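You operate a simulated robot arm through the tools that you are given. There is no shell and no other tool. Be economical: measure what you need, move in short steps, check, and stop when the job is done.

The job below is to be done with a simulated two-armed robot. You get a single attempt, and the scene is never put back.

TASK
Put the small carboy from the small tray on the bench top above the lids drawer. Put the measuring cylinder on the bench top above the lids drawer away on the bench top above the pads drawer. Take the box from the lower shelf of the steel shelving and put it on top of the brown box. Pull the right cupboard door open. Any order will do. Set down upright: small carboy, measuring cylinder.
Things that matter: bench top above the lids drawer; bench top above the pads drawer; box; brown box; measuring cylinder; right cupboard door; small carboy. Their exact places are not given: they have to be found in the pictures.

The check looks at the end state, three seconds after you hand in, the way a careful person would. Anything else that was tipped, shoved, dropped, spilled or broken makes it a failure. Lids that push on must go on centred and level and be pressed home; caps that screw on are set level and turned clockwise until they are tight.

THE ROBOT
Two 7-joint arms with two-finger parallel grippers on one trunk, on a base that drives. Base frame: it is fixed to the floor where the robot stands at the start and does not move with it; the origin is under the middle of the robot, x ahead of it, y to its left, z up; the surface under the hand at the start is at about z = 75.5. Units: cm, degrees, N and s.
The left shoulder is at the start at [5, 16.8, 118.2], the right one opposite. With the tool pointing down near the work surface each hand reaches from about 10 to 64 cm from the robot's upright axis, wherever it stands, measured 20 degrees to its own side. Places, roughly: bench top above the lids drawer [-180, -120, 80]; bench top above the pads drawer [-350, -120, 80]; box [-175, 325, 50]; brown box (26x18x5 cm) [-200, 330, 60]; measuring cylinder [-125, -150, 75]; right cupboard door [-1270, 0, 40]; small carboy [50, 25, 75]. Payload 1.57 kg a hand.
The tool frame of a hand sits at the grasp point between the pads (the TCP): z along the fingers, y along the line on which they close. The tips reach 3 cm beyond it. Largest opening 8 cm; finger width 1.7, thickness 1.2; the body of the gripper, 4 by 8.2 cm, starts 8 cm behind the TCP.
Orientation is that of the tool frame in the base frame, as [roll, pitch, yaw] about the fixed x, y, z axes, in that order (R = Rz(yaw) Ry(pitch) Rx(roll)). With the fingers straight down and closing along the base's y, the tool's x points along the base's -x, its y along +y and its z along -z.

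THE INTERFACE
- The arms move only by the tool drive_tool. It takes "left_rows", "right_rows" or both (then of equal length, played together; a hand with none holds still); each is a list of rows, each a list of 6 numbers: the shift along the base's x, y, z in units of 300 mm (1.0 is 300 mm), then the turn, a rotation vector about the base's x, y, z in units of 45 degrees (1.0 is 45 degrees). In form: [[dx, dy, dz, rx, ry, rz], ...]. A call has 1 to 12 rows; each row is the pose to reach, as a shift and turn from the pose commanded when the call began. "left_claw" and "right_claw" are, for a hand that has rows, the closure in counts, from 0 (fully open) to 255 (shut), set as the call begins (left out, the last holds). A call with a number of a shift or a turn outside -1 to 1 is refused whole. A row lasts 0.2 s, in which the tool goes at most 5 cm and 8.6 degrees; a call with a longer step from one row to the next is refused whole, and so is a gripper value outside its range. A pose out of reach is approached as far as the arm can. The call stops where the force on the tool passes 40 N (or 10 N more than at its start, if that is more) or the arm is blocked; 0.2 s more then pass. The fingers move at their own pace (about 4.5 cm/s each) and stop on an object; they squeeze with about 23 N. The grip force told is the motor's: it shows also when the fingers shut on nothing. Time passes only in rows, and 0.2 s behind the last, so rows that repeat a pose let the fingers close. The reply holds the time, the measured pose of the TCP, the force on the tool along the base axes, the opening and the grip force, in the units named above and with some noise, with the torque about the TCP (base axes, N m) and any sound that the robot's microphone picked up.
- Cameras (640 x 400 px; columns grow to the right, rows downward): "scene" is now at [11.69, 3.47, 138.46]; the picture's right is [0.39, -0.92, 0.00], its down [-0.60, -0.25, -0.76] and it looks along [0.70, 0.30, -0.65] (base axes); focal length 251 px, centre (320, 200). "left" rides on the left gripper at [7.2, 0.7, -12.2] in its tool frame; the picture's right is [-0.09, 1.00, 0.00], its down [-0.84, -0.08, -0.54] and it looks along [-0.54, -0.05, 0.84] (tool axes); focal length 238 px, centre (320, 200). "right" rides on the right gripper at [7.2, -0.7, -12.2] in its tool frame; the picture's right is [0.09, 1.00, 0.00], its down [-0.84, 0.08, -0.54] and it looks along [-0.54, 0.05, 0.84] (tool axes); focal length 238 px, centre (320, 200).
- snapshot(camera): a new picture of that camera. No time passes.
- lift_body(by): slides the trunk up (or, below 0, down) by that many cm; the arms and the scene camera ride with it, the base frame stays. It gives what a move gives, with no picture.
- base_move(legs): drives the robot by 1 to 6 legs, each [ahead, left, turn to the left] in cm, cm and degrees, along the robot's own axes; the way and the turn of a leg run together, so that a leg with both is an arc; at most 150 cm and 180 degrees a leg. The arms and the cameras ride along, it lands a little off, and it stops where it bumps. It gives what a move gives.
- head_to(pan, tilt): turns the head with the scene camera to pan (to the left, within 80 degrees either way) and tilt (down, from -29 to 69), counted from straight ahead of the robot. It gives what a move gives.
- measure_at(camera, pixels): there is no depth. For up to 12 entries [column, row, z] of the newest picture of that camera ("zoom" is the newest enlarged one), the place [x, y] in the base frame at which the ray of that pixel passes the height z, good to about 0.2 cm. No time passes.
- close_up(camera, box): a new picture of the part [left, top, right, bottom] of that camera's present view, enlarged. No time passes.
- job_done(): hands the job in; it is judged then, once.

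Go step by step. Measure first, check grasps and placings, and put right what went wrong. The budget is 110 turns and 92 pictures, counting those below and the enlarged ones. Unless the task says otherwise, let go and move clear before handing in.

The tools are called after "Request:" by a JSON object that holds its "api" and its "payload". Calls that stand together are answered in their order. drive_tool: Moves the arms, as the interface text tells. Its arguments: {"type":"object","properties":{"left_rows":{"type":"array","items":{"type":"array","items":{"type":"number"}}},"left_claw":{"type":"number"},"right_rows":{"type":"array","items":{"type":"array","items":{"type":"number"}}},"right_claw":{"type":"number"}},"required":[]} The other tools are called the same way: lift_body (by) slides the trunk up or down; base_move (legs) drives the base; head_to (pan, tilt) turns the head that bears the scene camera; snapshot (camera) takes a picture; measure_at (camera, pixels) gives the place at which the rays of pixels pass given heights; close_up (camera, box) takes an enlarged picture of a part of a camera's view; job_done () hands the job in.

At the start:

```text
t: 0.0
left_tcp_pos: [45.5, 34.06, 110.12]
left_orientation: [179.9, 0.0, 180.0]
left_contact_force: [-0.5, 0.5, -0.2]
left_ft_torque: [-0.03, 0.01, 0.0]
left_width: 8.0
left_grip_force: 0.2
right_tcp_pos: [40.54, -7.13, 107.73]
right_orientation: [180.0, 0.1, 179.9]
right_contact_force: [-0.4, 0.2, -0.4]
right_ft_torque: [0.0, -0.01, -0.03]
right_width: 7.99
right_grip_force: 0.0
trunk travel left (down, up): [-35.0, 9.3]
robot x, y, heading: [0.35, -0.16, 0.2]
head pan, tilt: [23.1, 40.4]
```

scene: 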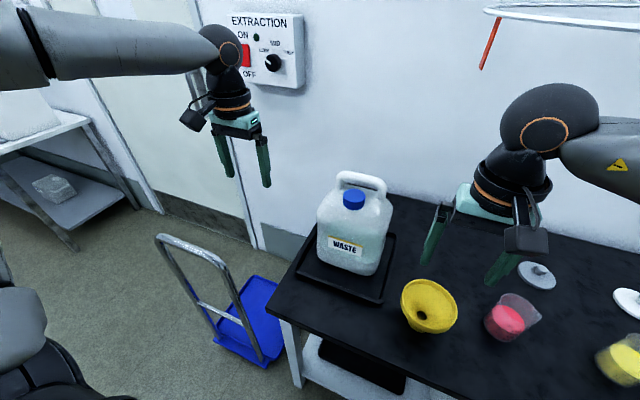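
right: 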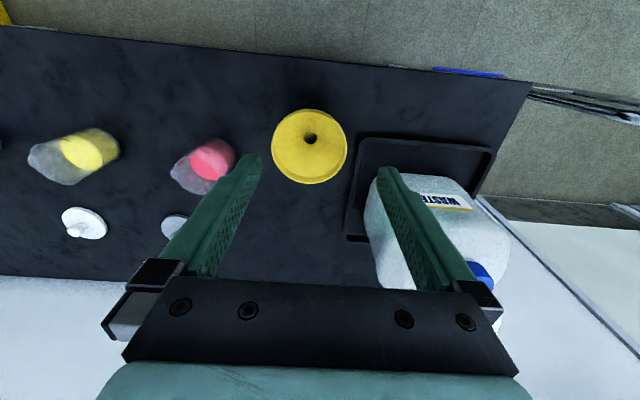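
left: 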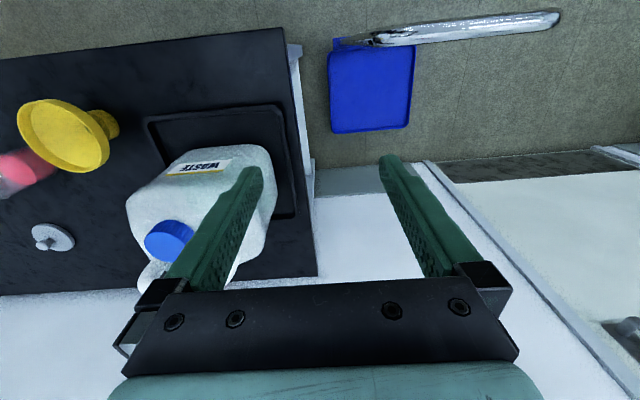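

The carboy labelled WASTE stands in a black tray (scene px ~355,225), with a handle on top at ~(362,182). I'll enlarge it and measure the handle.

Request:
{"api": "close_up", "payload": {"camera": "scene", "box": [280, 150, 440, 310]}}

Request:
{"api": "close_up", "payload": {"camera": "left", "box": [100, 100, 340, 300]}}

Request:
{"api": "measure_at", "payload": {"camera": "scene", "pixels": [[337, 180, 98], [385, 186, 98], [353, 199, 96], [318, 250, 76], [370, 275, 76], [298, 275, 76], [380, 300, 76], [395, 235, 76]]}}

```text
2.50 times, centred on (360, 230) of scene
```

zoom: 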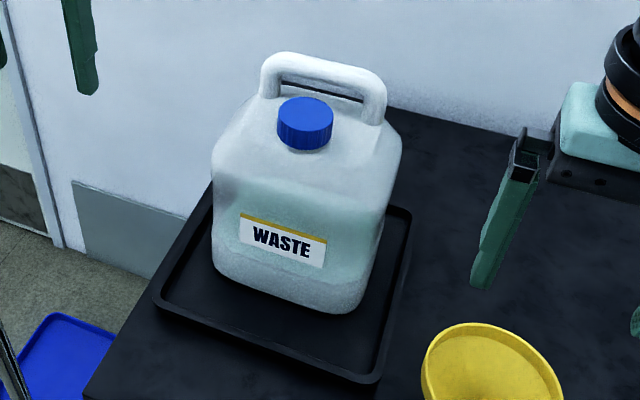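

```text
2.00 times, centred on (220, 200) of left
```

zoom: 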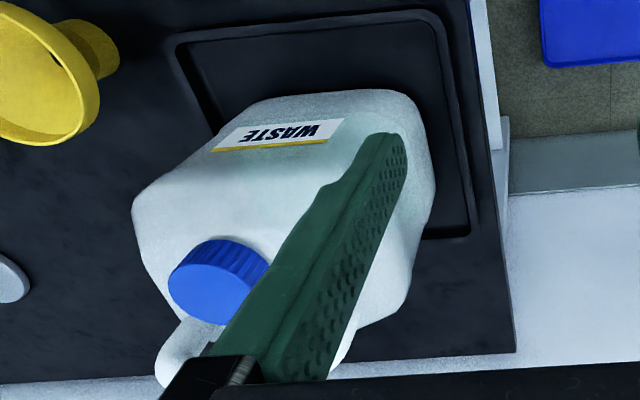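

```text
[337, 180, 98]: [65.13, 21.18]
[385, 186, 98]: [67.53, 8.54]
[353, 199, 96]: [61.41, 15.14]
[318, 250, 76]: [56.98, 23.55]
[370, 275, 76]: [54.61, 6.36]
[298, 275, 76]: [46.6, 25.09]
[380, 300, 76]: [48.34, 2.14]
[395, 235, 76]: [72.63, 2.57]
```

The handle is a bar across y on the wall side; its height needs two views. I'll intersect rays from both cameras.

Request:
{"api": "measure_at", "payload": {"camera": "scene", "pixels": [[354, 190, 92], [354, 190, 96], [354, 190, 100], [342, 175, 92], [342, 175, 98], [342, 175, 104], [380, 184, 92], [380, 184, 98], [380, 184, 104], [318, 258, 76], [374, 275, 76], [391, 208, 76]]}}

Request:
{"api": "measure_at", "payload": {"camera": "left", "pixels": [[167, 242, 92], [167, 242, 96], [167, 242, 100], [143, 280, 92], [143, 280, 98], [143, 280, 104]]}}

Request:
{"api": "measure_at", "payload": {"camera": "right", "pixels": [[483, 272, 92], [483, 272, 96], [483, 272, 100]]}}

```text
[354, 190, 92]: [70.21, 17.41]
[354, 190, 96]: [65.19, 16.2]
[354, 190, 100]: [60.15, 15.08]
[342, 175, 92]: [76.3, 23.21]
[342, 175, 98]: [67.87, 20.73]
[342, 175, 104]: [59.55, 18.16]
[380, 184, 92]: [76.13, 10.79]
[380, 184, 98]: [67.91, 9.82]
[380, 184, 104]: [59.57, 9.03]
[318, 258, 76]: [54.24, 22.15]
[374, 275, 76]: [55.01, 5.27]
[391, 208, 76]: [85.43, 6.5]
```

```text
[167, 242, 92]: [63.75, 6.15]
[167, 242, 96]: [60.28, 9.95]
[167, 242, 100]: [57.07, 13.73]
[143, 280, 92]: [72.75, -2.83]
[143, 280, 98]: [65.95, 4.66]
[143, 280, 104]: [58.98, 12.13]
```

```text
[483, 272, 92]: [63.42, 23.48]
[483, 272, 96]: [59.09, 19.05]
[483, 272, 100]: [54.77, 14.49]
```

Triangulated: cap near [57,14.6,100], handle bar near x≈62, y 9–19, z≈102. I'll turn the left hand 90° so its fingers close along x, and look end-on at the handle.

Request:
{"api": "drive_tool", "payload": {"left_rows": [[0.05, -0.01, 0.03, 0, 0, -0.167], [0.1, -0.02, 0.06, 0, 0, -0.333], [0.16, -0.03, 0.09, 0, 0, -0.5], [0.22, -0.04, 0.12, 0, 0, -0.667], [0.28, -0.05, 0.15, 0, 0, -0.833], [0.35, -0.06, 0.17, 0, 0, -1.0]]}}

Request:
{"api": "drive_tool", "payload": {"left_rows": [[0.03, 0, 0, 0, 0, -0.167], [0.06, 0, 0, 0, 0, -0.333], [0.1, 0, 0, 0, 0, -0.5], [0.14, 0, 0, 0, 0, -0.667], [0.17, 0, 0, 0, 0, -0.833], [0.2, 0, 0, 0, 0, -1.0], [0.2, 0, 0, 0, 0, -1.0]]}}

Request:
{"api": "snapshot", "payload": {"camera": "left"}}

Request:
{"api": "snapshot", "payload": {"camera": "scene"}}

```text
t: 1.4
left_tcp_pos: [55.38, 32.08, 114.94]
left_orientation: [179.9, -0.1, 135.5]
left_contact_force: [-0.1, 0.2, -0.3]
left_ft_torque: [-0.01, -0.02, 0.0]
left_width: 8.0
left_grip_force: 0.0
left hand out of reach, approached as far as the arm can: row 6
right_tcp_pos: [40.56, -7.08, 107.7]
right_orientation: [180.0, -0.1, 180.0]
right_contact_force: [0.3, 0.4, -0.7]
right_ft_torque: [0.02, 0.0, 0.01]
right_width: 8.0
right_grip_force: 0.1
trunk travel left (down, up): [-35.0, 9.3]
robot x, y, heading: [0.2, -0.02, 0.1]
head pan, tilt: [23.1, 40.4]
```

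```text
t: 3.0
left_tcp_pos: [56.03, 33.03, 113.68]
left_orientation: [179.9, 0.1, 90.0]
left_contact_force: [-0.3, 0.0, 0.5]
left_ft_torque: [-0.02, -0.03, -0.05]
left_width: 7.97
left_grip_force: 0.2
left hand out of reach, approached as far as the arm can: row 1, 2, 3, 4, 5, 6, 7
right_tcp_pos: [40.5, -6.92, 107.82]
right_orientation: [180.0, 0.0, 180.0]
right_contact_force: [-0.2, 0.9, -0.5]
right_ft_torque: [-0.02, 0.02, 0.03]
right_width: 7.96
right_grip_force: 0.1
trunk travel left (down, up): [-35.0, 9.3]
robot x, y, heading: [-0.1, -0.04, -0.0]
head pan, tilt: [23.1, 40.4]
```

```text
86 pictures are left
```

left: 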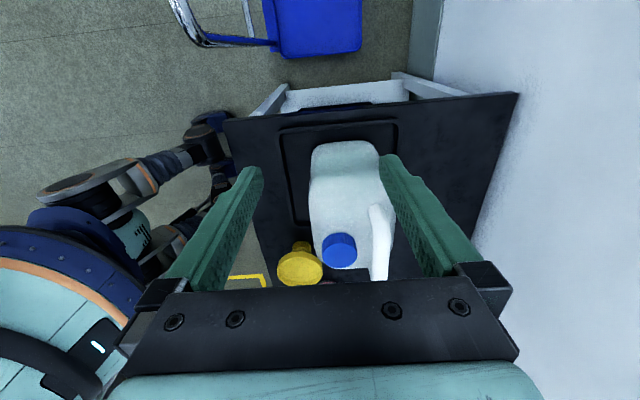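

```text
85 pictures are left
```

scene: 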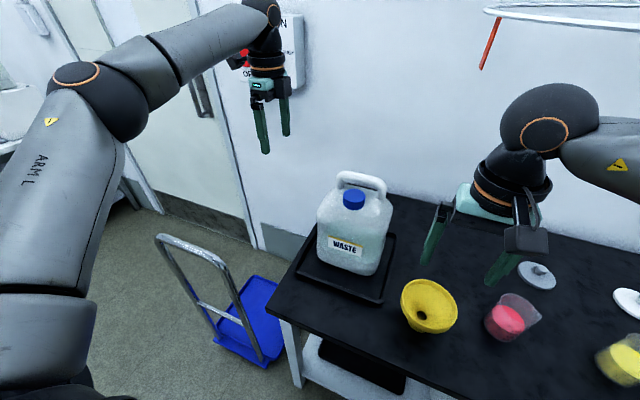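

The left arm is at its limit near [56,33,114], so I need to drive nearer. First I'll measure the handle and bench front edge in this left view: handle px (375,205)–(380,280), bench corner (225,122).

Request:
{"api": "measure_at", "payload": {"camera": "left", "pixels": [[225, 122, 75.5], [517, 93, 75.5], [268, 280, 75.5], [377, 206, 102], [380, 280, 102], [395, 210, 102], [372, 208, 102], [339, 248, 100], [387, 282, 104], [310, 165, 90], [325, 240, 101], [355, 240, 101]]}}

Request:
{"api": "close_up", "payload": {"camera": "left", "box": [280, 110, 440, 290]}}

```text
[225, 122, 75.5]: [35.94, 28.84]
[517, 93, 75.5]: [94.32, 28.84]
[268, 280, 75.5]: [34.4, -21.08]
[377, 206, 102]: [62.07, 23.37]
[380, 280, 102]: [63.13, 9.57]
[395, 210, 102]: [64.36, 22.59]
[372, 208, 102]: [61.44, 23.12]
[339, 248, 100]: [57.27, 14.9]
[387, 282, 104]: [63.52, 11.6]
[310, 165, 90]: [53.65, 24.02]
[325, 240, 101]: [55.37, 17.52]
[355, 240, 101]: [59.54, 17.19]
```

```text
2.22 times, centred on (360, 200) of left
```

zoom: 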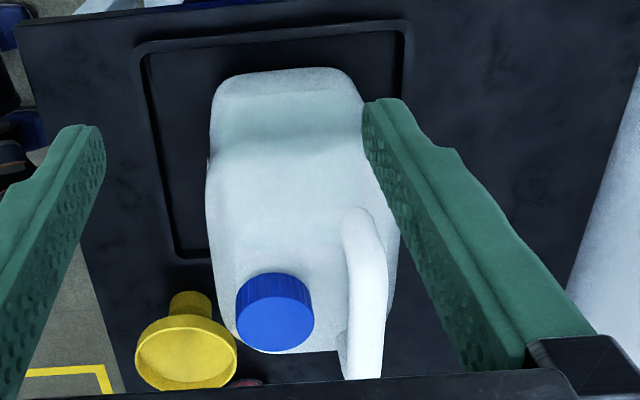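

Bar spans about x 61.3–64, bench front edge x≈35. I'll look down to see how much room the base has in front.

Request:
{"api": "head_to", "payload": {"pan": 0, "tilt": 69}}

Request:
{"api": "snapshot", "payload": {"camera": "scene"}}

```text
t: 3.9
left_tcp_pos: [56.19, 33.05, 113.75]
left_orientation: [179.9, 0.0, 90.0]
left_contact_force: [-0.7, 0.2, -1.3]
left_ft_torque: [0.01, -0.01, 0.01]
left_width: 7.98
left_grip_force: 0.1
right_tcp_pos: [40.38, -6.93, 107.79]
right_orientation: [-180.0, 0.0, 180.0]
right_contact_force: [0.6, 0.3, -0.6]
right_ft_torque: [-0.01, 0.01, 0.01]
right_width: 8.02
right_grip_force: 0.1
trunk travel left (down, up): [-35.0, 9.3]
robot x, y, heading: [-0.19, 0.13, -0.0]
head pan, tilt: [0.0, 68.8]
```

```text
83 pictures are left
```

scene: 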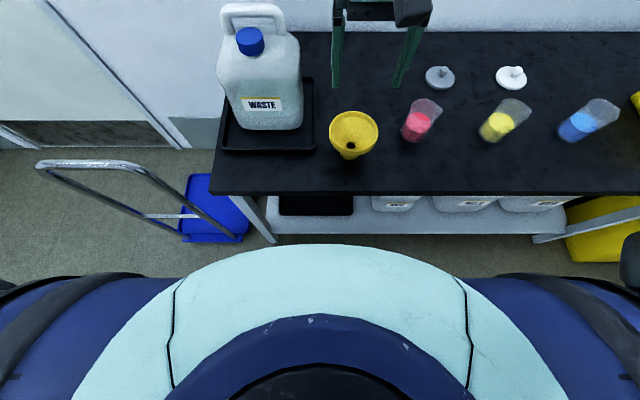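

The base front edge shows at px (320,245); the lower shelf edge at row ~233. I'll measure the clearance and also the handle from this new view.

Request:
{"api": "measure_at", "payload": {"camera": "scene", "pixels": [[320, 245, 0], [320, 245, 20], [320, 245, 40], [320, 245, 80], [320, 233, 30], [320, 193, 75.5], [252, 7, 100], [252, 7, 102], [252, 7, 104], [224, 12, 102], [281, 12, 102], [250, 35, 101]]}}

Request:
{"api": "close_up", "payload": {"camera": "scene", "box": [200, 0, 340, 88]}}

```text
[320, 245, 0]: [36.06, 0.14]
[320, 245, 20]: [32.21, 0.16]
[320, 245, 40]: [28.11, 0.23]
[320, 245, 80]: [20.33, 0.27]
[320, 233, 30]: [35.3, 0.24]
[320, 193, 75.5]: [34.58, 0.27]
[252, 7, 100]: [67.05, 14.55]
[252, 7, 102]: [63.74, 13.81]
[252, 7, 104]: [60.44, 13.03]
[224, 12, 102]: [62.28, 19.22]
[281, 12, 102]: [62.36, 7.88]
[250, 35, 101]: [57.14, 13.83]
```

```text
4.55 times, centred on (270, 44) of scene
```

zoom: 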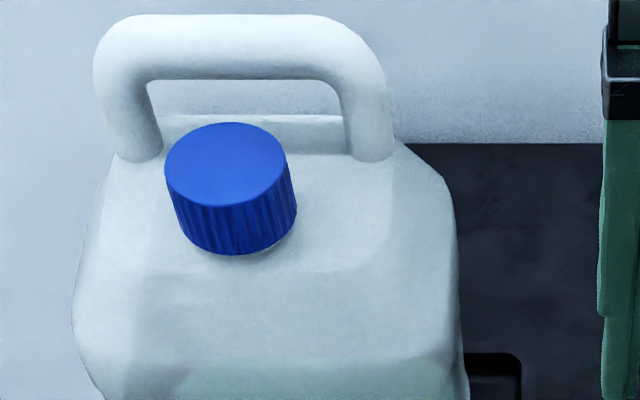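

The base may only have ~3–5 cm ahead. I'll first try whether the arm reaches over the handle when straight in front of its shoulder, with the fingers narrowed to ~5 cm.

Request:
{"api": "drive_tool", "payload": {"left_rows": [[0.02, -0.1, -0.02, 0, 0, 0], [0.02, -0.2, -0.04, 0, 0, 0], [0.02, -0.3, -0.06, 0, 0, 0], [0.02, -0.4, -0.08, 0, 0, 0], [0.02, -0.5, -0.1, 0, 0, 0], [0.02, -0.61, -0.1, 0, 0, 0], [0.02, -0.61, -0.1, 0, 0, 0]], "left_claw": 96}}

Request:
{"api": "snapshot", "payload": {"camera": "scene"}}

Request:
{"api": "snapshot", "payload": {"camera": "left"}}

```text
t: 5.5
left_tcp_pos: [50.94, 19.94, 109.84]
left_orientation: [179.8, 0.2, 90.0]
left_contact_force: [-0.2, -0.2, -0.2]
left_ft_torque: [-0.03, -0.04, -0.01]
left_width: 5.0
left_grip_force: 0.0
left hand out of reach, approached as far as the arm can: row 1, 2, 3, 4, 5, 6, 7
right_tcp_pos: [40.37, -6.91, 107.73]
right_orientation: [179.9, 0.0, 179.9]
right_contact_force: [0.7, 0.2, -0.3]
right_ft_torque: [0.0, -0.01, 0.0]
right_width: 7.99
right_grip_force: 0.0
trunk travel left (down, up): [-35.0, 9.3]
robot x, y, heading: [0.0, -0.12, -0.1]
head pan, tilt: [0.0, 68.8]
```

```text
81 pictures are left
```

scene: 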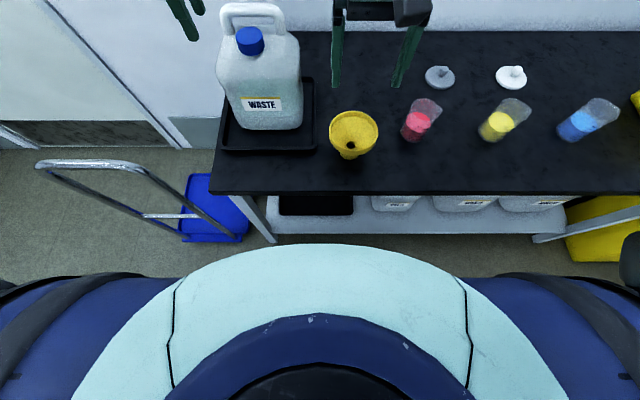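

```text
80 pictures are left
```

left: 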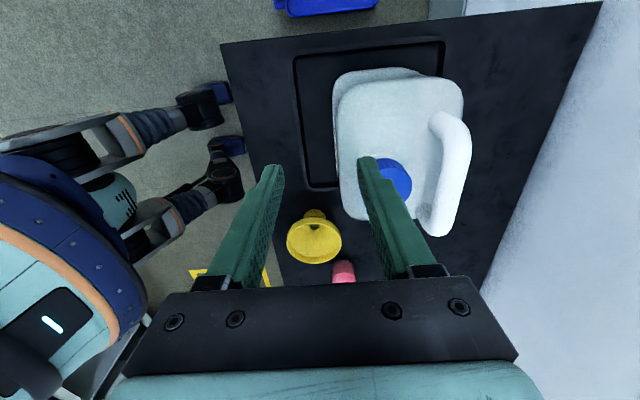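

The reach got worse in this yaw (now [50.9,19.9,109.8]). I'll measure the base's forward parts, px (220,90) and (230,175), and raise the trunk to gain reach.

Request:
{"api": "measure_at", "payload": {"camera": "left", "pixels": [[230, 90, 5], [232, 180, 5], [230, 90, 70], [232, 180, 70], [430, 112, 102], [465, 120, 102], [420, 235, 102], [450, 225, 102], [385, 180, 101]]}}

Request:
{"api": "lift_body", "payload": {"by": 9}}

```text
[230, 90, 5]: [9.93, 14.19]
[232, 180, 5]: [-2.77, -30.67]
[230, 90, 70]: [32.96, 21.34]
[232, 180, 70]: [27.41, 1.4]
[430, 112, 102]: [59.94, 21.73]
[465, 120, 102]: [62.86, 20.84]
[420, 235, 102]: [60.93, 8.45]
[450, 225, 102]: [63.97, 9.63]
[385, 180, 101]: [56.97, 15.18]
```

```text
t: 6.8
left_tcp_pos: [50.87, 19.89, 118.83]
left_orientation: [179.9, 0.1, 90.0]
left_contact_force: [0.7, 0.0, -0.3]
left_ft_torque: [0.0, -0.01, -0.02]
left_width: 4.99
left_grip_force: 0.1
right_tcp_pos: [40.48, -6.99, 116.81]
right_orientation: [179.9, 0.2, -180.0]
right_contact_force: [-0.4, 0.4, 0.4]
right_ft_torque: [-0.04, -0.01, 0.02]
right_width: 8.01
right_grip_force: 0.0
trunk travel left (down, up): [-44.0, 0.3]
robot x, y, heading: [0.13, -0.22, -0.1]
head pan, tilt: [0.0, 68.8]
```

Raised fine; the floor-level parts appear well behind the bench edge. I'll drive 8 cm ahead with the hands clear above everything.

Request:
{"api": "base_move", "payload": {"legs": [[8, 0, 0]]}}

Request:
{"api": "drive_tool", "payload": {"left_rows": [[0, 0, 0, 0, 0, 0]]}}

```text
t: 7.8
left_tcp_pos: [58.94, 19.8, 118.88]
left_orientation: [-180.0, 0.0, 90.0]
left_contact_force: [-0.1, -0.5, 0.1]
left_ft_torque: [0.0, 0.01, -0.01]
left_width: 5.02
left_grip_force: 0.1
right_tcp_pos: [48.53, -6.94, 116.85]
right_orientation: [-179.9, -0.1, -180.0]
right_contact_force: [0.3, -0.4, -0.4]
right_ft_torque: [0.01, -0.02, 0.0]
right_width: 7.97
right_grip_force: 0.2
trunk travel left (down, up): [-44.0, 0.3]
robot x, y, heading: [7.91, -0.08, 0.1]
head pan, tilt: [0.0, 68.8]
```

```text
t: 8.2
left_tcp_pos: [58.8, 19.89, 118.97]
left_orientation: [-180.0, 0.1, 90.0]
left_contact_force: [0.3, -0.5, -1.0]
left_ft_torque: [0.02, 0.03, 0.01]
left_width: 4.99
left_grip_force: 0.0
right_tcp_pos: [48.58, -7.02, 116.74]
right_orientation: [-179.9, -0.1, -179.9]
right_contact_force: [0.4, 0.2, -0.1]
right_ft_torque: [0.01, 0.01, -0.03]
right_width: 7.99
right_grip_force: 0.0
trunk travel left (down, up): [-44.0, 0.3]
robot x, y, heading: [7.73, -0.21, 0.0]
head pan, tilt: [0.0, 68.8]
```

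No bump; hand now [58.8,19.9,119]. Move over the handle at about [62.6,14,113].

Request:
{"api": "drive_tool", "payload": {"left_rows": [[0.06, -0.1, -0.1, 0, 0, 0], [0.127, -0.197, -0.2, 0, 0, 0], [0.127, -0.197, -0.2, 0, 0, 0]]}}

Request:
{"api": "snapshot", "payload": {"camera": "left"}}

Request:
{"api": "snapshot", "payload": {"camera": "scene"}}

```text
t: 9.0
left_tcp_pos: [57.7, 18.46, 113.38]
left_orientation: [179.9, 0.2, 90.1]
left_contact_force: [-0.2, 0.1, -0.3]
left_ft_torque: [0.01, -0.01, 0.0]
left_width: 5.01
left_grip_force: 0.1
left hand out of reach, approached as far as the arm can: row 1, 2, 3
right_tcp_pos: [48.52, -6.99, 116.88]
right_orientation: [-180.0, 0.0, -179.9]
right_contact_force: [-0.1, 0.0, -0.9]
right_ft_torque: [0.0, 0.0, -0.02]
right_width: 7.97
right_grip_force: 0.0
trunk travel left (down, up): [-44.0, 0.3]
robot x, y, heading: [8.08, 0.03, -0.3]
head pan, tilt: [0.0, 68.8]
```

```text
79 pictures are left
```

left: 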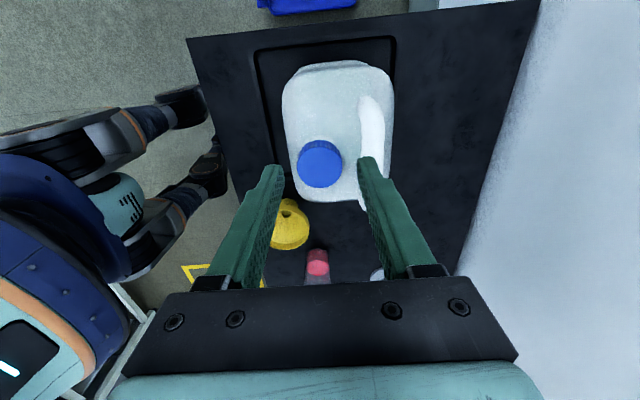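

```text
78 pictures are left
```

scene: 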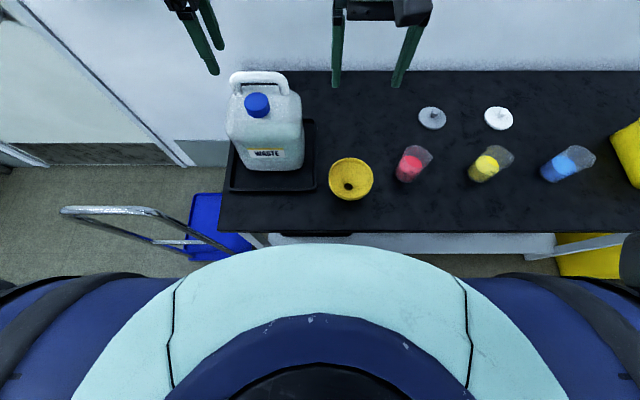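

The left arm can't come inward with this wrist turn. I'll back off and turn it the other way round (camera on the -y side), 180° in four steps, hand high and left.

Request:
{"api": "drive_tool", "payload": {"left_rows": [[-0.05, 0.1, 0.05, 0, 0, 0.16], [-0.1, 0.2, 0.1, 0, 0, 0.33], [-0.15, 0.3, 0.1, 0, 0, 0.5], [-0.2, 0.4, 0.1, 0, 0, 0.67], [-0.25, 0.45, 0.1, 0, 0, 0.83], [-0.3, 0.5, 0.1, 0, 0, 1.0]]}}

Request:
{"api": "drive_tool", "payload": {"left_rows": [[0, 0, 0, 0, 0, 0.16], [0, 0, 0, 0, 0, 0.33], [0, 0, 0, 0, 0, 0.5], [0, 0, 0, 0, 0, 0.67], [0, 0, 0, 0, 0, 0.83], [0, 0, 0, 0, 0, 1.0]]}}

Request:
{"api": "drive_tool", "payload": {"left_rows": [[0, 0, 0, 0, 0, 0.16], [0, 0, 0, 0, 0, 0.33], [0, 0, 0, 0, 0, 0.5], [0, 0, 0, 0, 0, 0.67], [0, 0, 0, 0, 0, 0.83], [0, 0, 0, 0, 0, 1.0]]}}

Request:
{"api": "drive_tool", "payload": {"left_rows": [[0, 0, 0, 0, 0, 0.16], [0, 0, 0, 0, 0, 0.33], [0, 0, 0, 0, 0, 0.5], [0, 0, 0, 0, 0, 0.67], [0, 0, 0, 0, 0, 0.83], [0, 0, 0, 0, 0, 1.0], [0, 0, 0, 0, 0, 1.0]]}}

```text
t: 10.4
left_tcp_pos: [48.67, 33.34, 116.43]
left_orientation: [180.0, 0.1, 135.2]
left_contact_force: [-0.5, -0.1, 0.6]
left_ft_torque: [-0.01, -0.01, 0.0]
left_width: 4.99
left_grip_force: 0.0
right_tcp_pos: [48.48, -6.99, 116.85]
right_orientation: [-180.0, 0.1, 180.0]
right_contact_force: [0.2, -0.9, -0.6]
right_ft_torque: [-0.01, 0.0, 0.0]
right_width: 8.03
right_grip_force: 0.2
trunk travel left (down, up): [-44.0, 0.3]
robot x, y, heading: [7.97, 0.1, 0.1]
head pan, tilt: [0.0, 68.8]
```

```text
t: 11.8
left_tcp_pos: [48.74, 33.34, 116.41]
left_orientation: [-180.0, 0.1, -179.8]
left_contact_force: [0.6, -0.3, 0.3]
left_ft_torque: [0.0, 0.0, -0.02]
left_width: 4.98
left_grip_force: 0.1
right_tcp_pos: [48.44, -6.95, 116.83]
right_orientation: [180.0, 0.0, 180.0]
right_contact_force: [-0.1, -0.8, 0.1]
right_ft_torque: [-0.06, 0.01, -0.02]
right_width: 8.0
right_grip_force: 0.1
trunk travel left (down, up): [-44.0, 0.3]
robot x, y, heading: [8.18, 0.29, 0.1]
head pan, tilt: [0.0, 68.8]
```

```text
t: 13.2
left_tcp_pos: [48.66, 33.33, 116.49]
left_orientation: [180.0, 0.0, -134.8]
left_contact_force: [0.5, 1.3, -1.1]
left_ft_torque: [0.02, -0.02, 0.01]
left_width: 5.0
left_grip_force: 0.1
right_tcp_pos: [48.44, -7.01, 116.83]
right_orientation: [-179.9, -0.1, -180.0]
right_contact_force: [0.1, -0.8, -0.2]
right_ft_torque: [0.0, 0.05, 0.04]
right_width: 8.01
right_grip_force: 0.0
trunk travel left (down, up): [-44.0, 0.3]
robot x, y, heading: [7.8, -0.09, -0.1]
head pan, tilt: [0.0, 68.8]
```

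```text
t: 14.8
left_tcp_pos: [48.91, 33.32, 116.43]
left_orientation: [179.9, 0.0, -90.0]
left_contact_force: [0.0, 0.2, 0.3]
left_ft_torque: [0.0, -0.02, 0.02]
left_width: 5.0
left_grip_force: 0.1
right_tcp_pos: [48.52, -6.95, 116.72]
right_orientation: [-180.0, 0.0, -180.0]
right_contact_force: [-0.3, 0.1, 0.3]
right_ft_torque: [0.0, 0.01, -0.02]
right_width: 8.0
right_grip_force: 0.0
trunk travel left (down, up): [-44.0, 0.3]
robot x, y, heading: [7.55, -0.17, -0.0]
head pan, tilt: [0.0, 68.8]
```

Commands restart from the reached pose. Now in to [62.6,14,113] with this wrist turn.

Request:
{"api": "drive_tool", "payload": {"left_rows": [[0.08, -0.11, -0.02, 0, 0, 0], [0.16, -0.22, -0.04, 0, 0, 0], [0.24, -0.33, -0.06, 0, 0, 0], [0.32, -0.44, -0.08, 0, 0, 0], [0.4, -0.55, -0.1, 0, 0, 0], [0.46, -0.643, -0.113, 0, 0, 0], [0.46, -0.643, -0.113, 0, 0, 0]]}}

Request:
{"api": "snapshot", "payload": {"camera": "left"}}

Request:
{"api": "snapshot", "payload": {"camera": "scene"}}

```text
t: 16.4
left_tcp_pos: [57.73, 18.56, 113.63]
left_orientation: [180.0, 0.0, -89.9]
left_contact_force: [0.1, 0.1, -0.4]
left_ft_torque: [0.0, -0.01, 0.03]
left_width: 4.98
left_grip_force: 0.1
left hand out of reach, approached as far as the arm can: row 5, 6, 7
right_tcp_pos: [48.45, -7.01, 116.74]
right_orientation: [-180.0, 0.0, -179.9]
right_contact_force: [0.1, -0.1, 0.1]
right_ft_torque: [-0.01, -0.02, -0.01]
right_width: 8.01
right_grip_force: 0.1
trunk travel left (down, up): [-44.0, 0.3]
robot x, y, heading: [7.76, 0.09, -0.1]
head pan, tilt: [0.0, 68.8]
```

```text
77 pictures are left
```

left: 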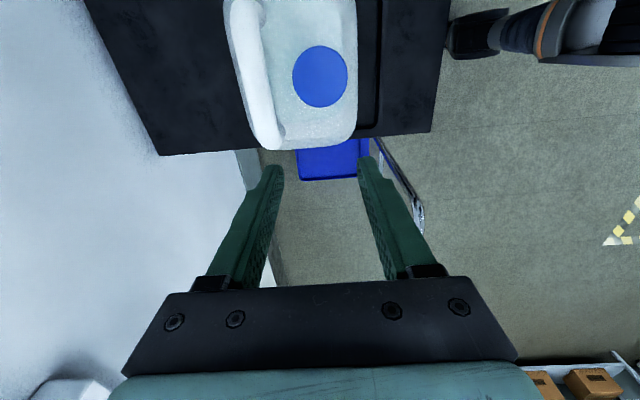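

```text
76 pictures are left
```

scene: 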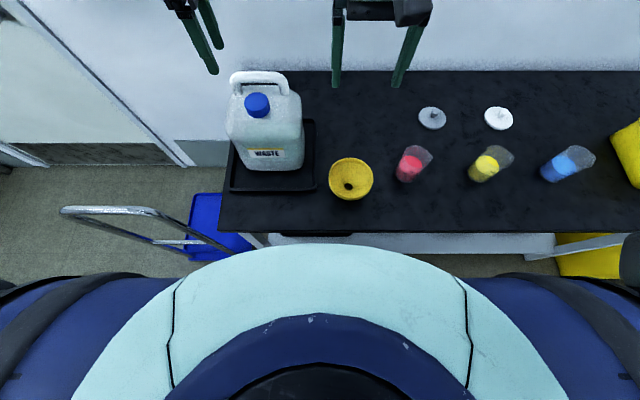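

Same limit at [57.7,18.5]: the arm reaches further when the target lies more to its own side. I'd shift the base ~16 cm right; checking the yellow object's place (565,275) at the floor first.

Request:
{"api": "measure_at", "payload": {"camera": "scene", "pixels": [[560, 275, 0], [615, 275, 0], [560, 235, 40], [624, 255, 90], [624, 255, 40], [640, 100, 76], [615, 130, 100]]}}

Request:
{"api": "head_to", "payload": {"pan": -60, "tilt": 45}}

Request:
{"api": "snapshot", "payload": {"camera": "scene"}}

```text
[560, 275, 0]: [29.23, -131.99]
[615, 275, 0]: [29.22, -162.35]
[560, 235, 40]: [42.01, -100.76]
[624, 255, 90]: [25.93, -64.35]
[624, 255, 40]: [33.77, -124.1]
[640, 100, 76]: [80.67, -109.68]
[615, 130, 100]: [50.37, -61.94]
```

```text
t: 17.7
left_tcp_pos: [57.79, 18.55, 113.58]
left_orientation: [-180.0, 0.1, -90.0]
left_contact_force: [-1.2, 0.1, -0.1]
left_ft_torque: [-0.03, 0.01, 0.03]
left_width: 4.98
left_grip_force: 0.0
right_tcp_pos: [48.34, -7.05, 116.68]
right_orientation: [179.9, 0.0, 180.0]
right_contact_force: [0.6, 0.6, -0.3]
right_ft_torque: [0.01, -0.01, -0.02]
right_width: 8.02
right_grip_force: 0.1
trunk travel left (down, up): [-44.0, 0.3]
robot x, y, heading: [7.95, -0.01, -0.2]
head pan, tilt: [-60.0, 45.0]
```

```text
75 pictures are left
```

scene: 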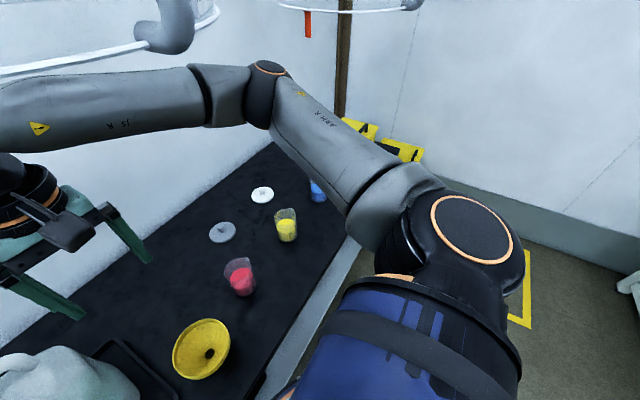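

Right side of the base is free. I'll pull the right hand back a bit to keep clear of the hanging hood arm (165,20) and shift the base 16 cm right.

Request:
{"api": "drive_tool", "payload": {"right_rows": [[-0.1, 0, 0, 0, 0, 0], [-0.2, 0, 0, 0, 0, 0], [-0.3, 0, 0, 0, 0, 0], [-0.4, 0, 0, 0, 0, 0], [-0.4, 0, 0, 0, 0, 0]]}}

Request:
{"api": "base_move", "payload": {"legs": [[0, -16, 0]]}}

Request:
{"api": "head_to", "payload": {"pan": 35, "tilt": 55}}

```text
t: 18.9
left_tcp_pos: [57.76, 18.51, 113.62]
left_orientation: [-180.0, 0.0, -90.0]
left_contact_force: [-0.2, 0.8, -0.1]
left_ft_torque: [-0.02, 0.02, 0.03]
left_width: 4.97
left_grip_force: 0.0
right_tcp_pos: [36.38, -7.1, 116.66]
right_orientation: [180.0, 0.0, 179.9]
right_contact_force: [-0.6, 0.3, 0.4]
right_ft_torque: [0.02, -0.01, 0.0]
right_width: 7.96
right_grip_force: 0.1
trunk travel left (down, up): [-44.0, 0.3]
robot x, y, heading: [7.83, -0.16, -0.2]
head pan, tilt: [-60.0, 45.0]
```

```text
t: 21.0
left_tcp_pos: [57.67, 2.5, 113.62]
left_orientation: [-180.0, 0.0, -90.1]
left_contact_force: [-0.6, 0.1, 0.3]
left_ft_torque: [0.03, -0.02, 0.03]
left_width: 5.04
left_grip_force: 0.1
right_tcp_pos: [36.46, -22.89, 116.71]
right_orientation: [-180.0, 0.0, 179.9]
right_contact_force: [0.5, -0.9, 0.3]
right_ft_torque: [0.03, -0.05, 0.0]
right_width: 7.98
right_grip_force: 0.0
trunk travel left (down, up): [-44.0, 0.3]
robot x, y, heading: [8.14, -16.0, 0.1]
head pan, tilt: [-60.0, 45.0]
```

```text
t: 22.7
left_tcp_pos: [57.84, 2.51, 113.65]
left_orientation: [179.9, 0.0, -90.0]
left_contact_force: [0.4, -1.0, -1.3]
left_ft_torque: [-0.02, 0.03, 0.01]
left_width: 5.01
left_grip_force: 0.1
right_tcp_pos: [36.41, -23.1, 116.6]
right_orientation: [-180.0, -0.1, 179.9]
right_contact_force: [-0.9, 0.1, 0.0]
right_ft_torque: [-0.02, 0.01, 0.01]
right_width: 8.02
right_grip_force: 0.1
trunk travel left (down, up): [-44.0, 0.3]
robot x, y, heading: [8.18, -15.91, 0.0]
head pan, tilt: [35.0, 55.0]
```

Base at y=-16. Now move left hand to over the handle, [62.6,14,113].

Request:
{"api": "drive_tool", "payload": {"left_rows": [[0, 0.13, 0, 0, 0, 0], [0.03, 0.26, 0, 0, 0, 0], [0.1, 0.383, -0.02, 0, 0, 0], [0.16, 0.383, -0.02, 0, 0, 0], [0.16, 0.383, -0.02, 0, 0, 0]]}}

Request:
{"api": "snapshot", "payload": {"camera": "scene"}}

Request:
{"api": "snapshot", "payload": {"camera": "left"}}

```text
t: 23.9
left_tcp_pos: [62.74, 14.01, 113.01]
left_orientation: [179.9, -0.1, -90.0]
left_contact_force: [-0.7, 0.3, -1.0]
left_ft_torque: [-0.01, 0.0, 0.01]
left_width: 5.01
left_grip_force: 0.0
right_tcp_pos: [36.53, -23.01, 116.67]
right_orientation: [-179.9, 0.0, 179.9]
right_contact_force: [0.5, 0.3, -0.6]
right_ft_torque: [0.0, 0.01, 0.05]
right_width: 8.0
right_grip_force: 0.1
trunk travel left (down, up): [-44.0, 0.3]
robot x, y, heading: [7.72, -15.72, 0.1]
head pan, tilt: [35.0, 55.0]
```

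```text
74 pictures are left
```

scene: 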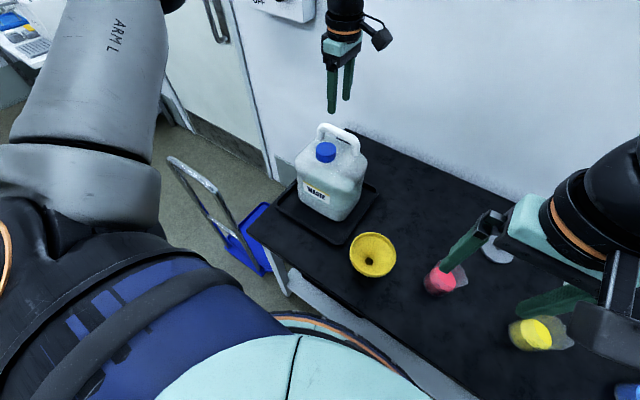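

```text
73 pictures are left
```

left: 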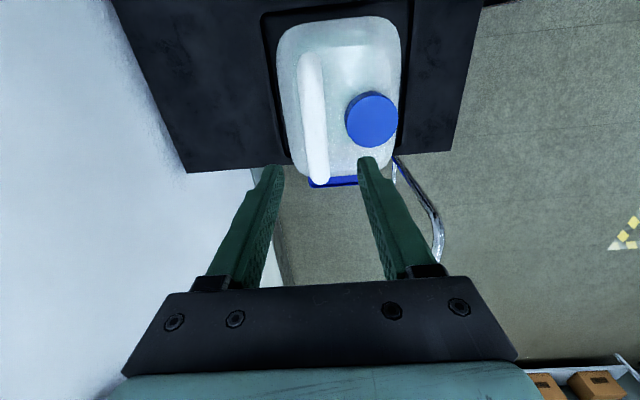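

Reached. The bar lies at px (304–322,110) in the left view; I'll triangulate bar and cap precisely.

Request:
{"api": "measure_at", "payload": {"camera": "left", "pixels": [[304, 110, 102], [322, 110, 102], [308, 165, 102], [329, 165, 102], [300, 55, 102], [319, 182, 102], [345, 120, 100], [345, 120, 102], [398, 120, 102], [319, 182, 100], [319, 182, 104]]}}

Request:
{"api": "close_up", "payload": {"camera": "scene", "box": [280, 50, 400, 230]}}

```text
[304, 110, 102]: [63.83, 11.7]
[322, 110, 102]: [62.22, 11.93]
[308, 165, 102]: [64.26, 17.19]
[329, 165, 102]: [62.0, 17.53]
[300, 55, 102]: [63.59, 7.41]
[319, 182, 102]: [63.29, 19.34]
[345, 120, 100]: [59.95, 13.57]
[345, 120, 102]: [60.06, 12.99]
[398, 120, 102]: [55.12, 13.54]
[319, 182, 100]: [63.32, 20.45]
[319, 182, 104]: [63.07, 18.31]
```

```text
2.22 times, centred on (340, 140) of scene
```

zoom: 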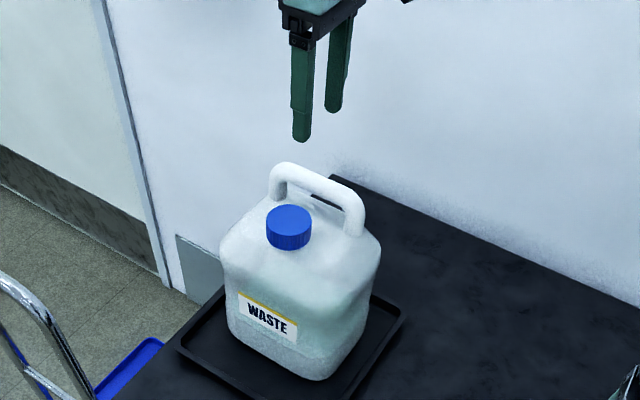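

Bar centre x≈63.1 (2 cm thick), cap's near edge x≈60. I'll find the bar height from the scene ray: bar middle at zoom (318,185).

Request:
{"api": "measure_at", "payload": {"camera": "zoom", "pixels": [[318, 176, 100], [318, 176, 102], [318, 176, 104], [318, 196, 100], [318, 196, 102], [290, 212, 99], [290, 212, 101]]}}

```text
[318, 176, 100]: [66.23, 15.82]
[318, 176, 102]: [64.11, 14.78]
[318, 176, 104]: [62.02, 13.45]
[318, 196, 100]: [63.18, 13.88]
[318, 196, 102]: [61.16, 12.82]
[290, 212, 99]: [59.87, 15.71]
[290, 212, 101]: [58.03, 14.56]
```

Bar axis z≈101.5, cap top ≈101.4. I'll narrow the fingers to 3.4 cm, and descend at x=63.1 to TCP z≈102.6, so the near finger slides between cap and bar.

Request:
{"api": "drive_tool", "payload": {"left_rows": [[0.013, -0.007, 0, 0, 0, 0], [0.013, -0.007, 0, 0, 0, 0], [0.013, -0.007, -0.1, 0, 0, 0], [0.013, -0.007, -0.2, 0, 0, 0], [0.013, -0.007, -0.25, 0, 0, 0], [0.013, -0.007, -0.25, 0, 0, 0]], "left_claw": 147}}

Request:
{"api": "close_up", "payload": {"camera": "scene", "box": [280, 50, 400, 230]}}

Request:
{"api": "snapshot", "payload": {"camera": "left"}}

```text
t: 25.3
left_tcp_pos: [62.45, 13.92, 105.58]
left_orientation: [-179.9, 0.0, -90.0]
left_contact_force: [-0.1, 0.1, -0.2]
left_ft_torque: [-0.02, 0.02, 0.0]
left_width: 3.38
left_grip_force: 0.1
left hand out of reach, approached as far as the arm can: row 5, 6
right_tcp_pos: [36.41, -23.08, 116.76]
right_orientation: [180.0, 0.0, 179.9]
right_contact_force: [-0.1, 0.7, -0.1]
right_ft_torque: [0.01, -0.01, -0.01]
right_width: 7.98
right_grip_force: 0.0
trunk travel left (down, up): [-44.0, 0.3]
robot x, y, heading: [8.33, -15.8, -0.1]
head pan, tilt: [35.0, 55.0]
```

```text
2.22 times, centred on (340, 140) of scene
```

zoom: 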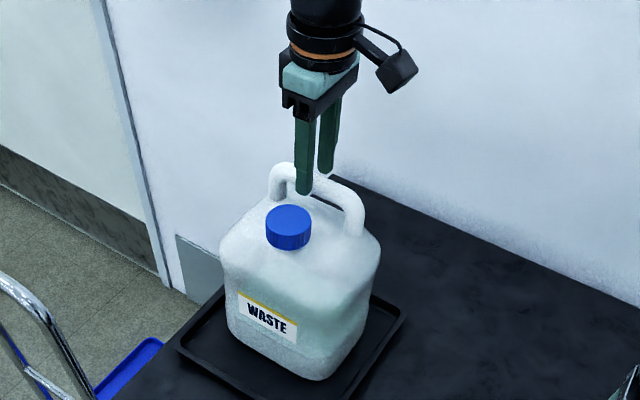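

```text
70 pictures are left
```

left: 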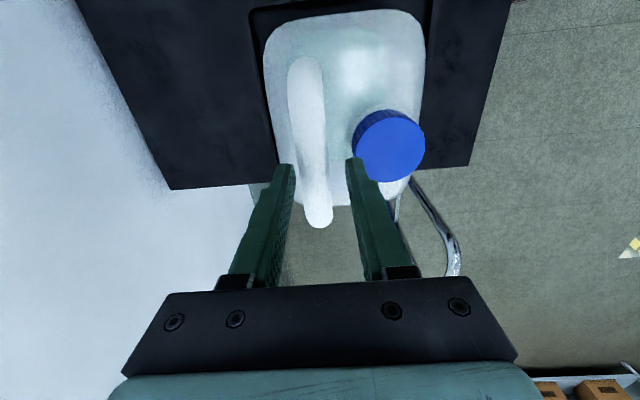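

The arm's reach ends at z 105.6 there. I'll raise slightly, drive 5 cm ahead while bringing the hand back by the same amount, then descend.

Request:
{"api": "drive_tool", "payload": {"left_rows": [[0, 0, 0.1, 0, 0, 0], [-0.1, 0, 0.2, 0, 0, 0], [-0.15, 0, 0.2, 0, 0, 0]]}}

Request:
{"api": "base_move", "payload": {"legs": [[5, 0, 0]]}}

Request:
{"api": "drive_tool", "payload": {"left_rows": [[0, 0, 0, 0, 0, 0]]}}

```text
t: 26.1
left_tcp_pos: [58.04, 14.17, 111.61]
left_orientation: [180.0, 0.1, -90.0]
left_contact_force: [-0.2, -0.2, 0.0]
left_ft_torque: [0.01, 0.01, -0.03]
left_width: 3.4
left_grip_force: 0.1
right_tcp_pos: [36.55, -23.13, 116.64]
right_orientation: [-179.9, 0.0, 179.9]
right_contact_force: [-0.2, -0.4, -0.7]
right_ft_torque: [0.03, -0.02, -0.02]
right_width: 8.0
right_grip_force: 0.0
trunk travel left (down, up): [-44.0, 0.3]
robot x, y, heading: [7.97, -16.4, -0.3]
head pan, tilt: [35.0, 55.0]
```

```text
t: 27.0
left_tcp_pos: [60.23, 14.01, 111.65]
left_orientation: [-179.8, -0.1, -90.0]
left_contact_force: [-0.6, -0.1, -0.1]
left_ft_torque: [-0.02, -0.01, 0.01]
left_width: 3.37
left_grip_force: 0.1
right_tcp_pos: [38.61, -22.99, 116.64]
right_orientation: [180.0, -0.1, 179.9]
right_contact_force: [-0.2, 0.0, 0.5]
right_ft_torque: [-0.01, -0.03, -0.02]
right_width: 8.01
right_grip_force: 0.0
trunk travel left (down, up): [-44.0, 0.3]
robot x, y, heading: [10.43, -16.0, 0.3]
head pan, tilt: [35.0, 55.0]
stopped in leg 1: the robot was blocked; the commanded pose is now the measured one
```

```text
t: 27.4
left_tcp_pos: [60.33, 14.02, 111.6]
left_orientation: [-179.9, 0.0, -90.1]
left_contact_force: [-0.7, -0.1, 0.4]
left_ft_torque: [0.02, 0.03, -0.03]
left_width: 3.38
left_grip_force: 0.1
right_tcp_pos: [38.73, -22.99, 116.75]
right_orientation: [-180.0, -0.1, 179.9]
right_contact_force: [-0.7, 0.3, -0.6]
right_ft_torque: [0.0, 0.01, 0.01]
right_width: 7.99
right_grip_force: 0.0
trunk travel left (down, up): [-44.0, 0.3]
robot x, y, heading: [10.24, -16.22, -0.1]
head pan, tilt: [35.0, 55.0]
```

The base touched the bench front (now x≈10.2). Take the hand over the bar at x=63.1 and descend.

Request:
{"api": "drive_tool", "payload": {"left_rows": [[0.093, -0.007, 0, 0, 0, 0], [0.093, -0.007, 0, 0, 0, 0], [0.093, -0.007, -0.1, 0, 0, 0], [0.093, -0.007, -0.18, 0, 0, 0], [0.093, -0.007, -0.24, 0, 0, 0], [0.093, -0.007, -0.3, 0, 0, 0], [0.093, -0.007, -0.3, 0, 0, 0]]}}

Request:
{"api": "close_up", "payload": {"camera": "scene", "box": [260, 50, 380, 230]}}

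Request:
{"api": "snapshot", "payload": {"camera": "left"}}

```text
t: 29.0
left_tcp_pos: [63.08, 13.7, 102.76]
left_orientation: [-179.9, 0.0, -90.0]
left_contact_force: [0.9, 0.2, 0.1]
left_ft_torque: [0.01, 0.0, 0.0]
left_width: 3.38
left_grip_force: 0.0
right_tcp_pos: [38.78, -22.97, 116.69]
right_orientation: [-180.0, 0.0, 179.9]
right_contact_force: [0.8, -0.2, 0.3]
right_ft_torque: [-0.03, -0.01, 0.06]
right_width: 7.99
right_grip_force: 0.0
trunk travel left (down, up): [-44.0, 0.3]
robot x, y, heading: [10.03, -15.56, 0.1]
head pan, tilt: [35.0, 55.0]
```

```text
2.22 times, centred on (320, 140) of scene
```

zoom: 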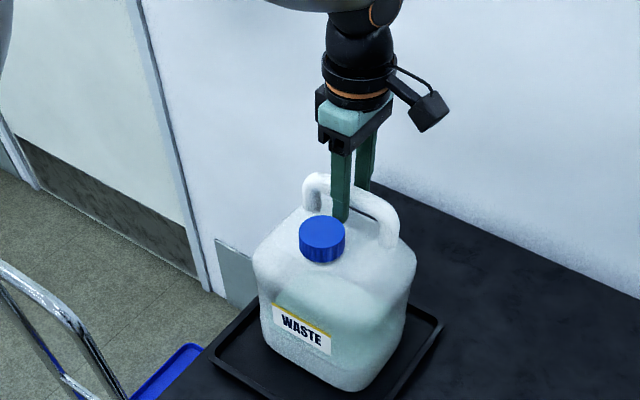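

```text
68 pictures are left
```

left: 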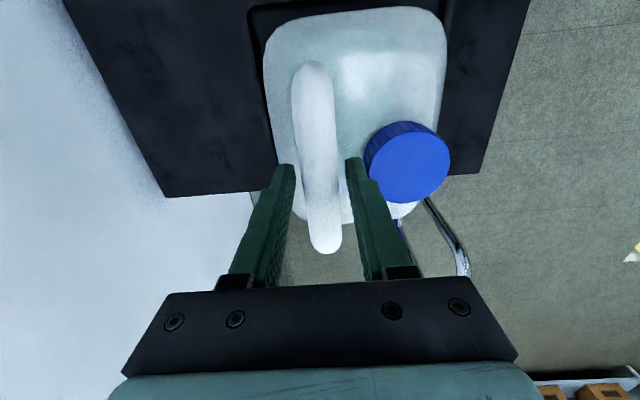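

Fingers straddle the bar between cap and wall. Down 0.7 cm more, then close.

Request:
{"api": "drive_tool", "payload": {"left_rows": [[0, 0, -0.023, 0, 0, 0], [0, 0, -0.023, 0, 0, 0]]}}

Request:
{"api": "drive_tool", "payload": {"left_rows": [[0, 0, 0, 0, 0, 0], [0, 0, 0, 0, 0, 0], [0, 0, 0, 0, 0, 0], [0, 0, 0, 0, 0, 0], [0, 0, 0, 0, 0, 0]], "left_claw": 255}}

Request:
{"api": "drive_tool", "payload": {"left_rows": [[0, 0, 0.03, 0, 0, 0], [0, 0, 0.06, 0, 0, 0], [0, 0, 0.1, 0, 0, 0], [0, 0, 0.1, 0, 0, 0]]}}

Request:
{"api": "snapshot", "payload": {"camera": "scene"}}

```text
t: 29.6
left_tcp_pos: [63.08, 13.86, 102.02]
left_orientation: [-179.9, 0.0, -90.0]
left_contact_force: [-0.1, -1.0, -0.3]
left_ft_torque: [0.03, -0.01, 0.0]
left_width: 3.4
left_grip_force: 0.0
right_tcp_pos: [38.61, -23.13, 116.78]
right_orientation: [-180.0, -0.1, 180.0]
right_contact_force: [-0.5, 0.6, 0.8]
right_ft_torque: [0.01, 0.04, 0.01]
right_width: 8.01
right_grip_force: 0.1
trunk travel left (down, up): [-44.0, 0.3]
robot x, y, heading: [10.0, -15.81, -0.0]
head pan, tilt: [35.0, 55.0]
```

```text
t: 30.8
left_tcp_pos: [63.0, 13.84, 101.99]
left_orientation: [-179.9, 0.0, -89.9]
left_contact_force: [-2.0, -0.3, 0.7]
left_ft_torque: [0.09, 0.02, 0.0]
left_width: 2.28
left_grip_force: 23.2
right_tcp_pos: [38.58, -22.98, 116.79]
right_orientation: [180.0, 0.0, 179.9]
right_contact_force: [0.4, 0.6, 0.2]
right_ft_torque: [0.03, -0.02, -0.02]
right_width: 8.01
right_grip_force: 0.1
trunk travel left (down, up): [-44.0, 0.3]
robot x, y, heading: [10.23, -16.06, -0.1]
head pan, tilt: [35.0, 55.0]
```

```text
t: 31.8
left_tcp_pos: [63.11, 13.76, 104.8]
left_orientation: [179.9, 0.0, -90.0]
left_contact_force: [0.7, 0.7, -14.8]
left_ft_torque: [-0.01, 0.08, -0.02]
left_width: 2.29
left_grip_force: 23.2
right_tcp_pos: [38.74, -22.98, 116.67]
right_orientation: [-179.9, -0.1, 179.9]
right_contact_force: [0.6, -0.1, -0.7]
right_ft_torque: [0.03, -0.02, 0.0]
right_width: 8.0
right_grip_force: 0.0
trunk travel left (down, up): [-44.0, 0.3]
robot x, y, heading: [10.25, -16.05, -0.2]
head pan, tilt: [35.0, 55.0]
```

```text
67 pictures are left
```

scene: 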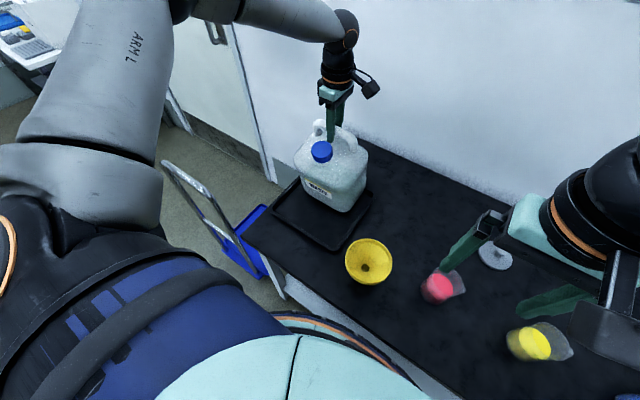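

Carboy lifted (14.8 N) and held. Raise 6 cm further, then back away from the bench.

Request:
{"api": "drive_tool", "payload": {"left_rows": [[0, 0, 0.05, 0, 0, 0], [0, 0, 0.1, 0, 0, 0], [0, 0, 0.15, 0, 0, 0], [0, 0, 0.2, 0, 0, 0]]}}

Request:
{"api": "base_move", "payload": {"legs": [[-50, 0, 0], [0, 0, 100]]}}

Request:
{"api": "head_to", "payload": {"pan": 50, "tilt": 15}}

Request:
{"api": "snapshot", "payload": {"camera": "scene"}}

```text
t: 32.8
left_tcp_pos: [63.08, 13.8, 110.9]
left_orientation: [-179.9, -0.1, -90.0]
left_contact_force: [-0.7, 0.9, -14.3]
left_ft_torque: [-0.03, 0.02, 0.03]
left_width: 2.24
left_grip_force: 23.1
right_tcp_pos: [38.91, -22.92, 116.65]
right_orientation: [179.9, 0.0, 179.9]
right_contact_force: [0.1, -0.5, 0.0]
right_ft_torque: [-0.02, 0.0, 0.0]
right_width: 8.0
right_grip_force: 0.0
trunk travel left (down, up): [-44.0, 0.3]
robot x, y, heading: [10.37, -16.14, -0.1]
head pan, tilt: [35.0, 55.0]
```

```text
t: 40.0
left_tcp_pos: [-78.1, 31.21, 110.96]
left_orientation: [-180.0, 0.0, 9.6]
left_contact_force: [1.0, -0.3, -14.4]
left_ft_torque: [-0.02, -0.01, -0.01]
left_width: 2.27
left_grip_force: 22.6
right_tcp_pos: [-37.78, 13.32, 116.67]
right_orientation: [180.0, 0.1, -80.5]
right_contact_force: [0.1, -0.4, 0.3]
right_ft_torque: [-0.02, 0.01, -0.03]
right_width: 8.01
right_grip_force: 0.1
trunk travel left (down, up): [-44.0, 0.3]
robot x, y, heading: [-39.8, -15.79, 99.5]
head pan, tilt: [35.0, 55.0]
```

```text
t: 41.0
left_tcp_pos: [-78.02, 31.19, 110.92]
left_orientation: [179.9, -0.1, 9.5]
left_contact_force: [0.3, 0.0, -15.1]
left_ft_torque: [0.02, -0.03, -0.03]
left_width: 2.3
left_grip_force: 23.3
right_tcp_pos: [-37.74, 13.41, 116.75]
right_orientation: [-179.9, 0.0, -80.6]
right_contact_force: [-0.1, -0.2, 0.6]
right_ft_torque: [0.04, 0.03, 0.01]
right_width: 8.0
right_grip_force: 0.0
trunk travel left (down, up): [-44.0, 0.3]
robot x, y, heading: [-40.11, -16.21, 99.6]
head pan, tilt: [50.0, 15.0]
```

```text
66 pictures are left
```

scene: 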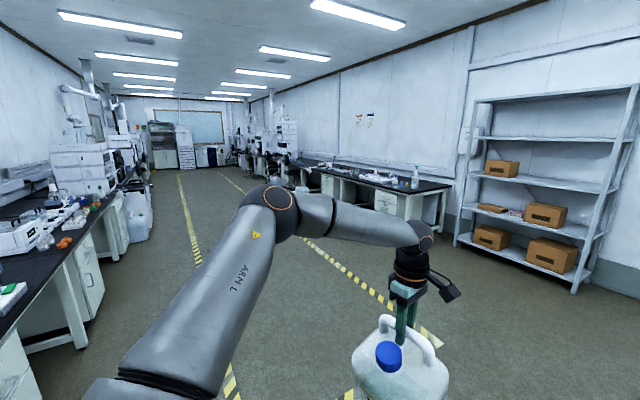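

I see the left-hand bench (y<0 side) and the steel shelving at right (px 475–640, 90–290). I'll turn to heading 180 and look at the left bench for the lids drawer.

Request:
{"api": "base_move", "payload": {"legs": [[0, 0, 80], [60, 0, 0]]}}

Request:
{"api": "head_to", "payload": {"pan": 55, "tilt": 28}}

Request:
{"api": "snapshot", "payload": {"camera": "scene"}}

```text
t: 47.8
left_tcp_pos: [-152.67, -45.03, 110.8]
left_orientation: [179.9, -0.2, 89.6]
left_contact_force: [-0.9, 1.0, -15.0]
left_ft_torque: [0.0, 0.02, -0.03]
left_width: 2.26
left_grip_force: 22.9
right_tcp_pos: [-128.2, -8.56, 116.68]
right_orientation: [-180.0, -0.1, -0.5]
right_contact_force: [-0.9, 0.0, -0.1]
right_ft_torque: [0.0, -0.02, -0.05]
right_width: 8.01
right_grip_force: 0.0
trunk travel left (down, up): [-44.0, 0.3]
robot x, y, heading: [-99.28, -15.33, 179.6]
head pan, tilt: [50.0, 15.0]
```

```text
t: 48.6
left_tcp_pos: [-152.7, -44.97, 110.81]
left_orientation: [179.9, -0.1, 89.6]
left_contact_force: [-0.3, -0.4, -14.8]
left_ft_torque: [0.01, -0.03, 0.0]
left_width: 2.27
left_grip_force: 22.8
right_tcp_pos: [-128.19, -8.46, 116.7]
right_orientation: [-180.0, 0.0, -0.5]
right_contact_force: [-0.5, 0.2, -0.6]
right_ft_torque: [-0.01, 0.01, -0.03]
right_width: 8.0
right_grip_force: 0.0
trunk travel left (down, up): [-44.0, 0.3]
robot x, y, heading: [-99.72, -16.05, 179.6]
head pan, tilt: [55.0, 28.0]
```

```text
65 pictures are left
```

scene: 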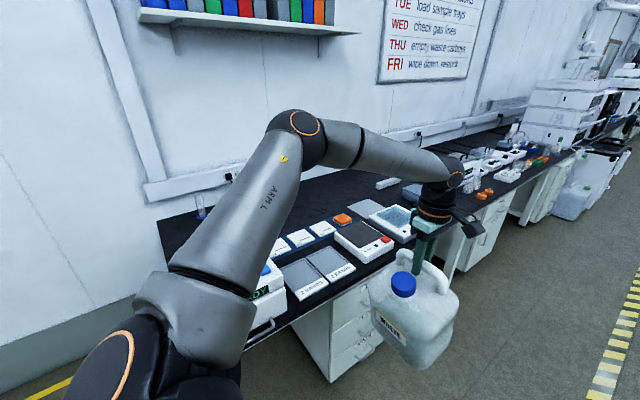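

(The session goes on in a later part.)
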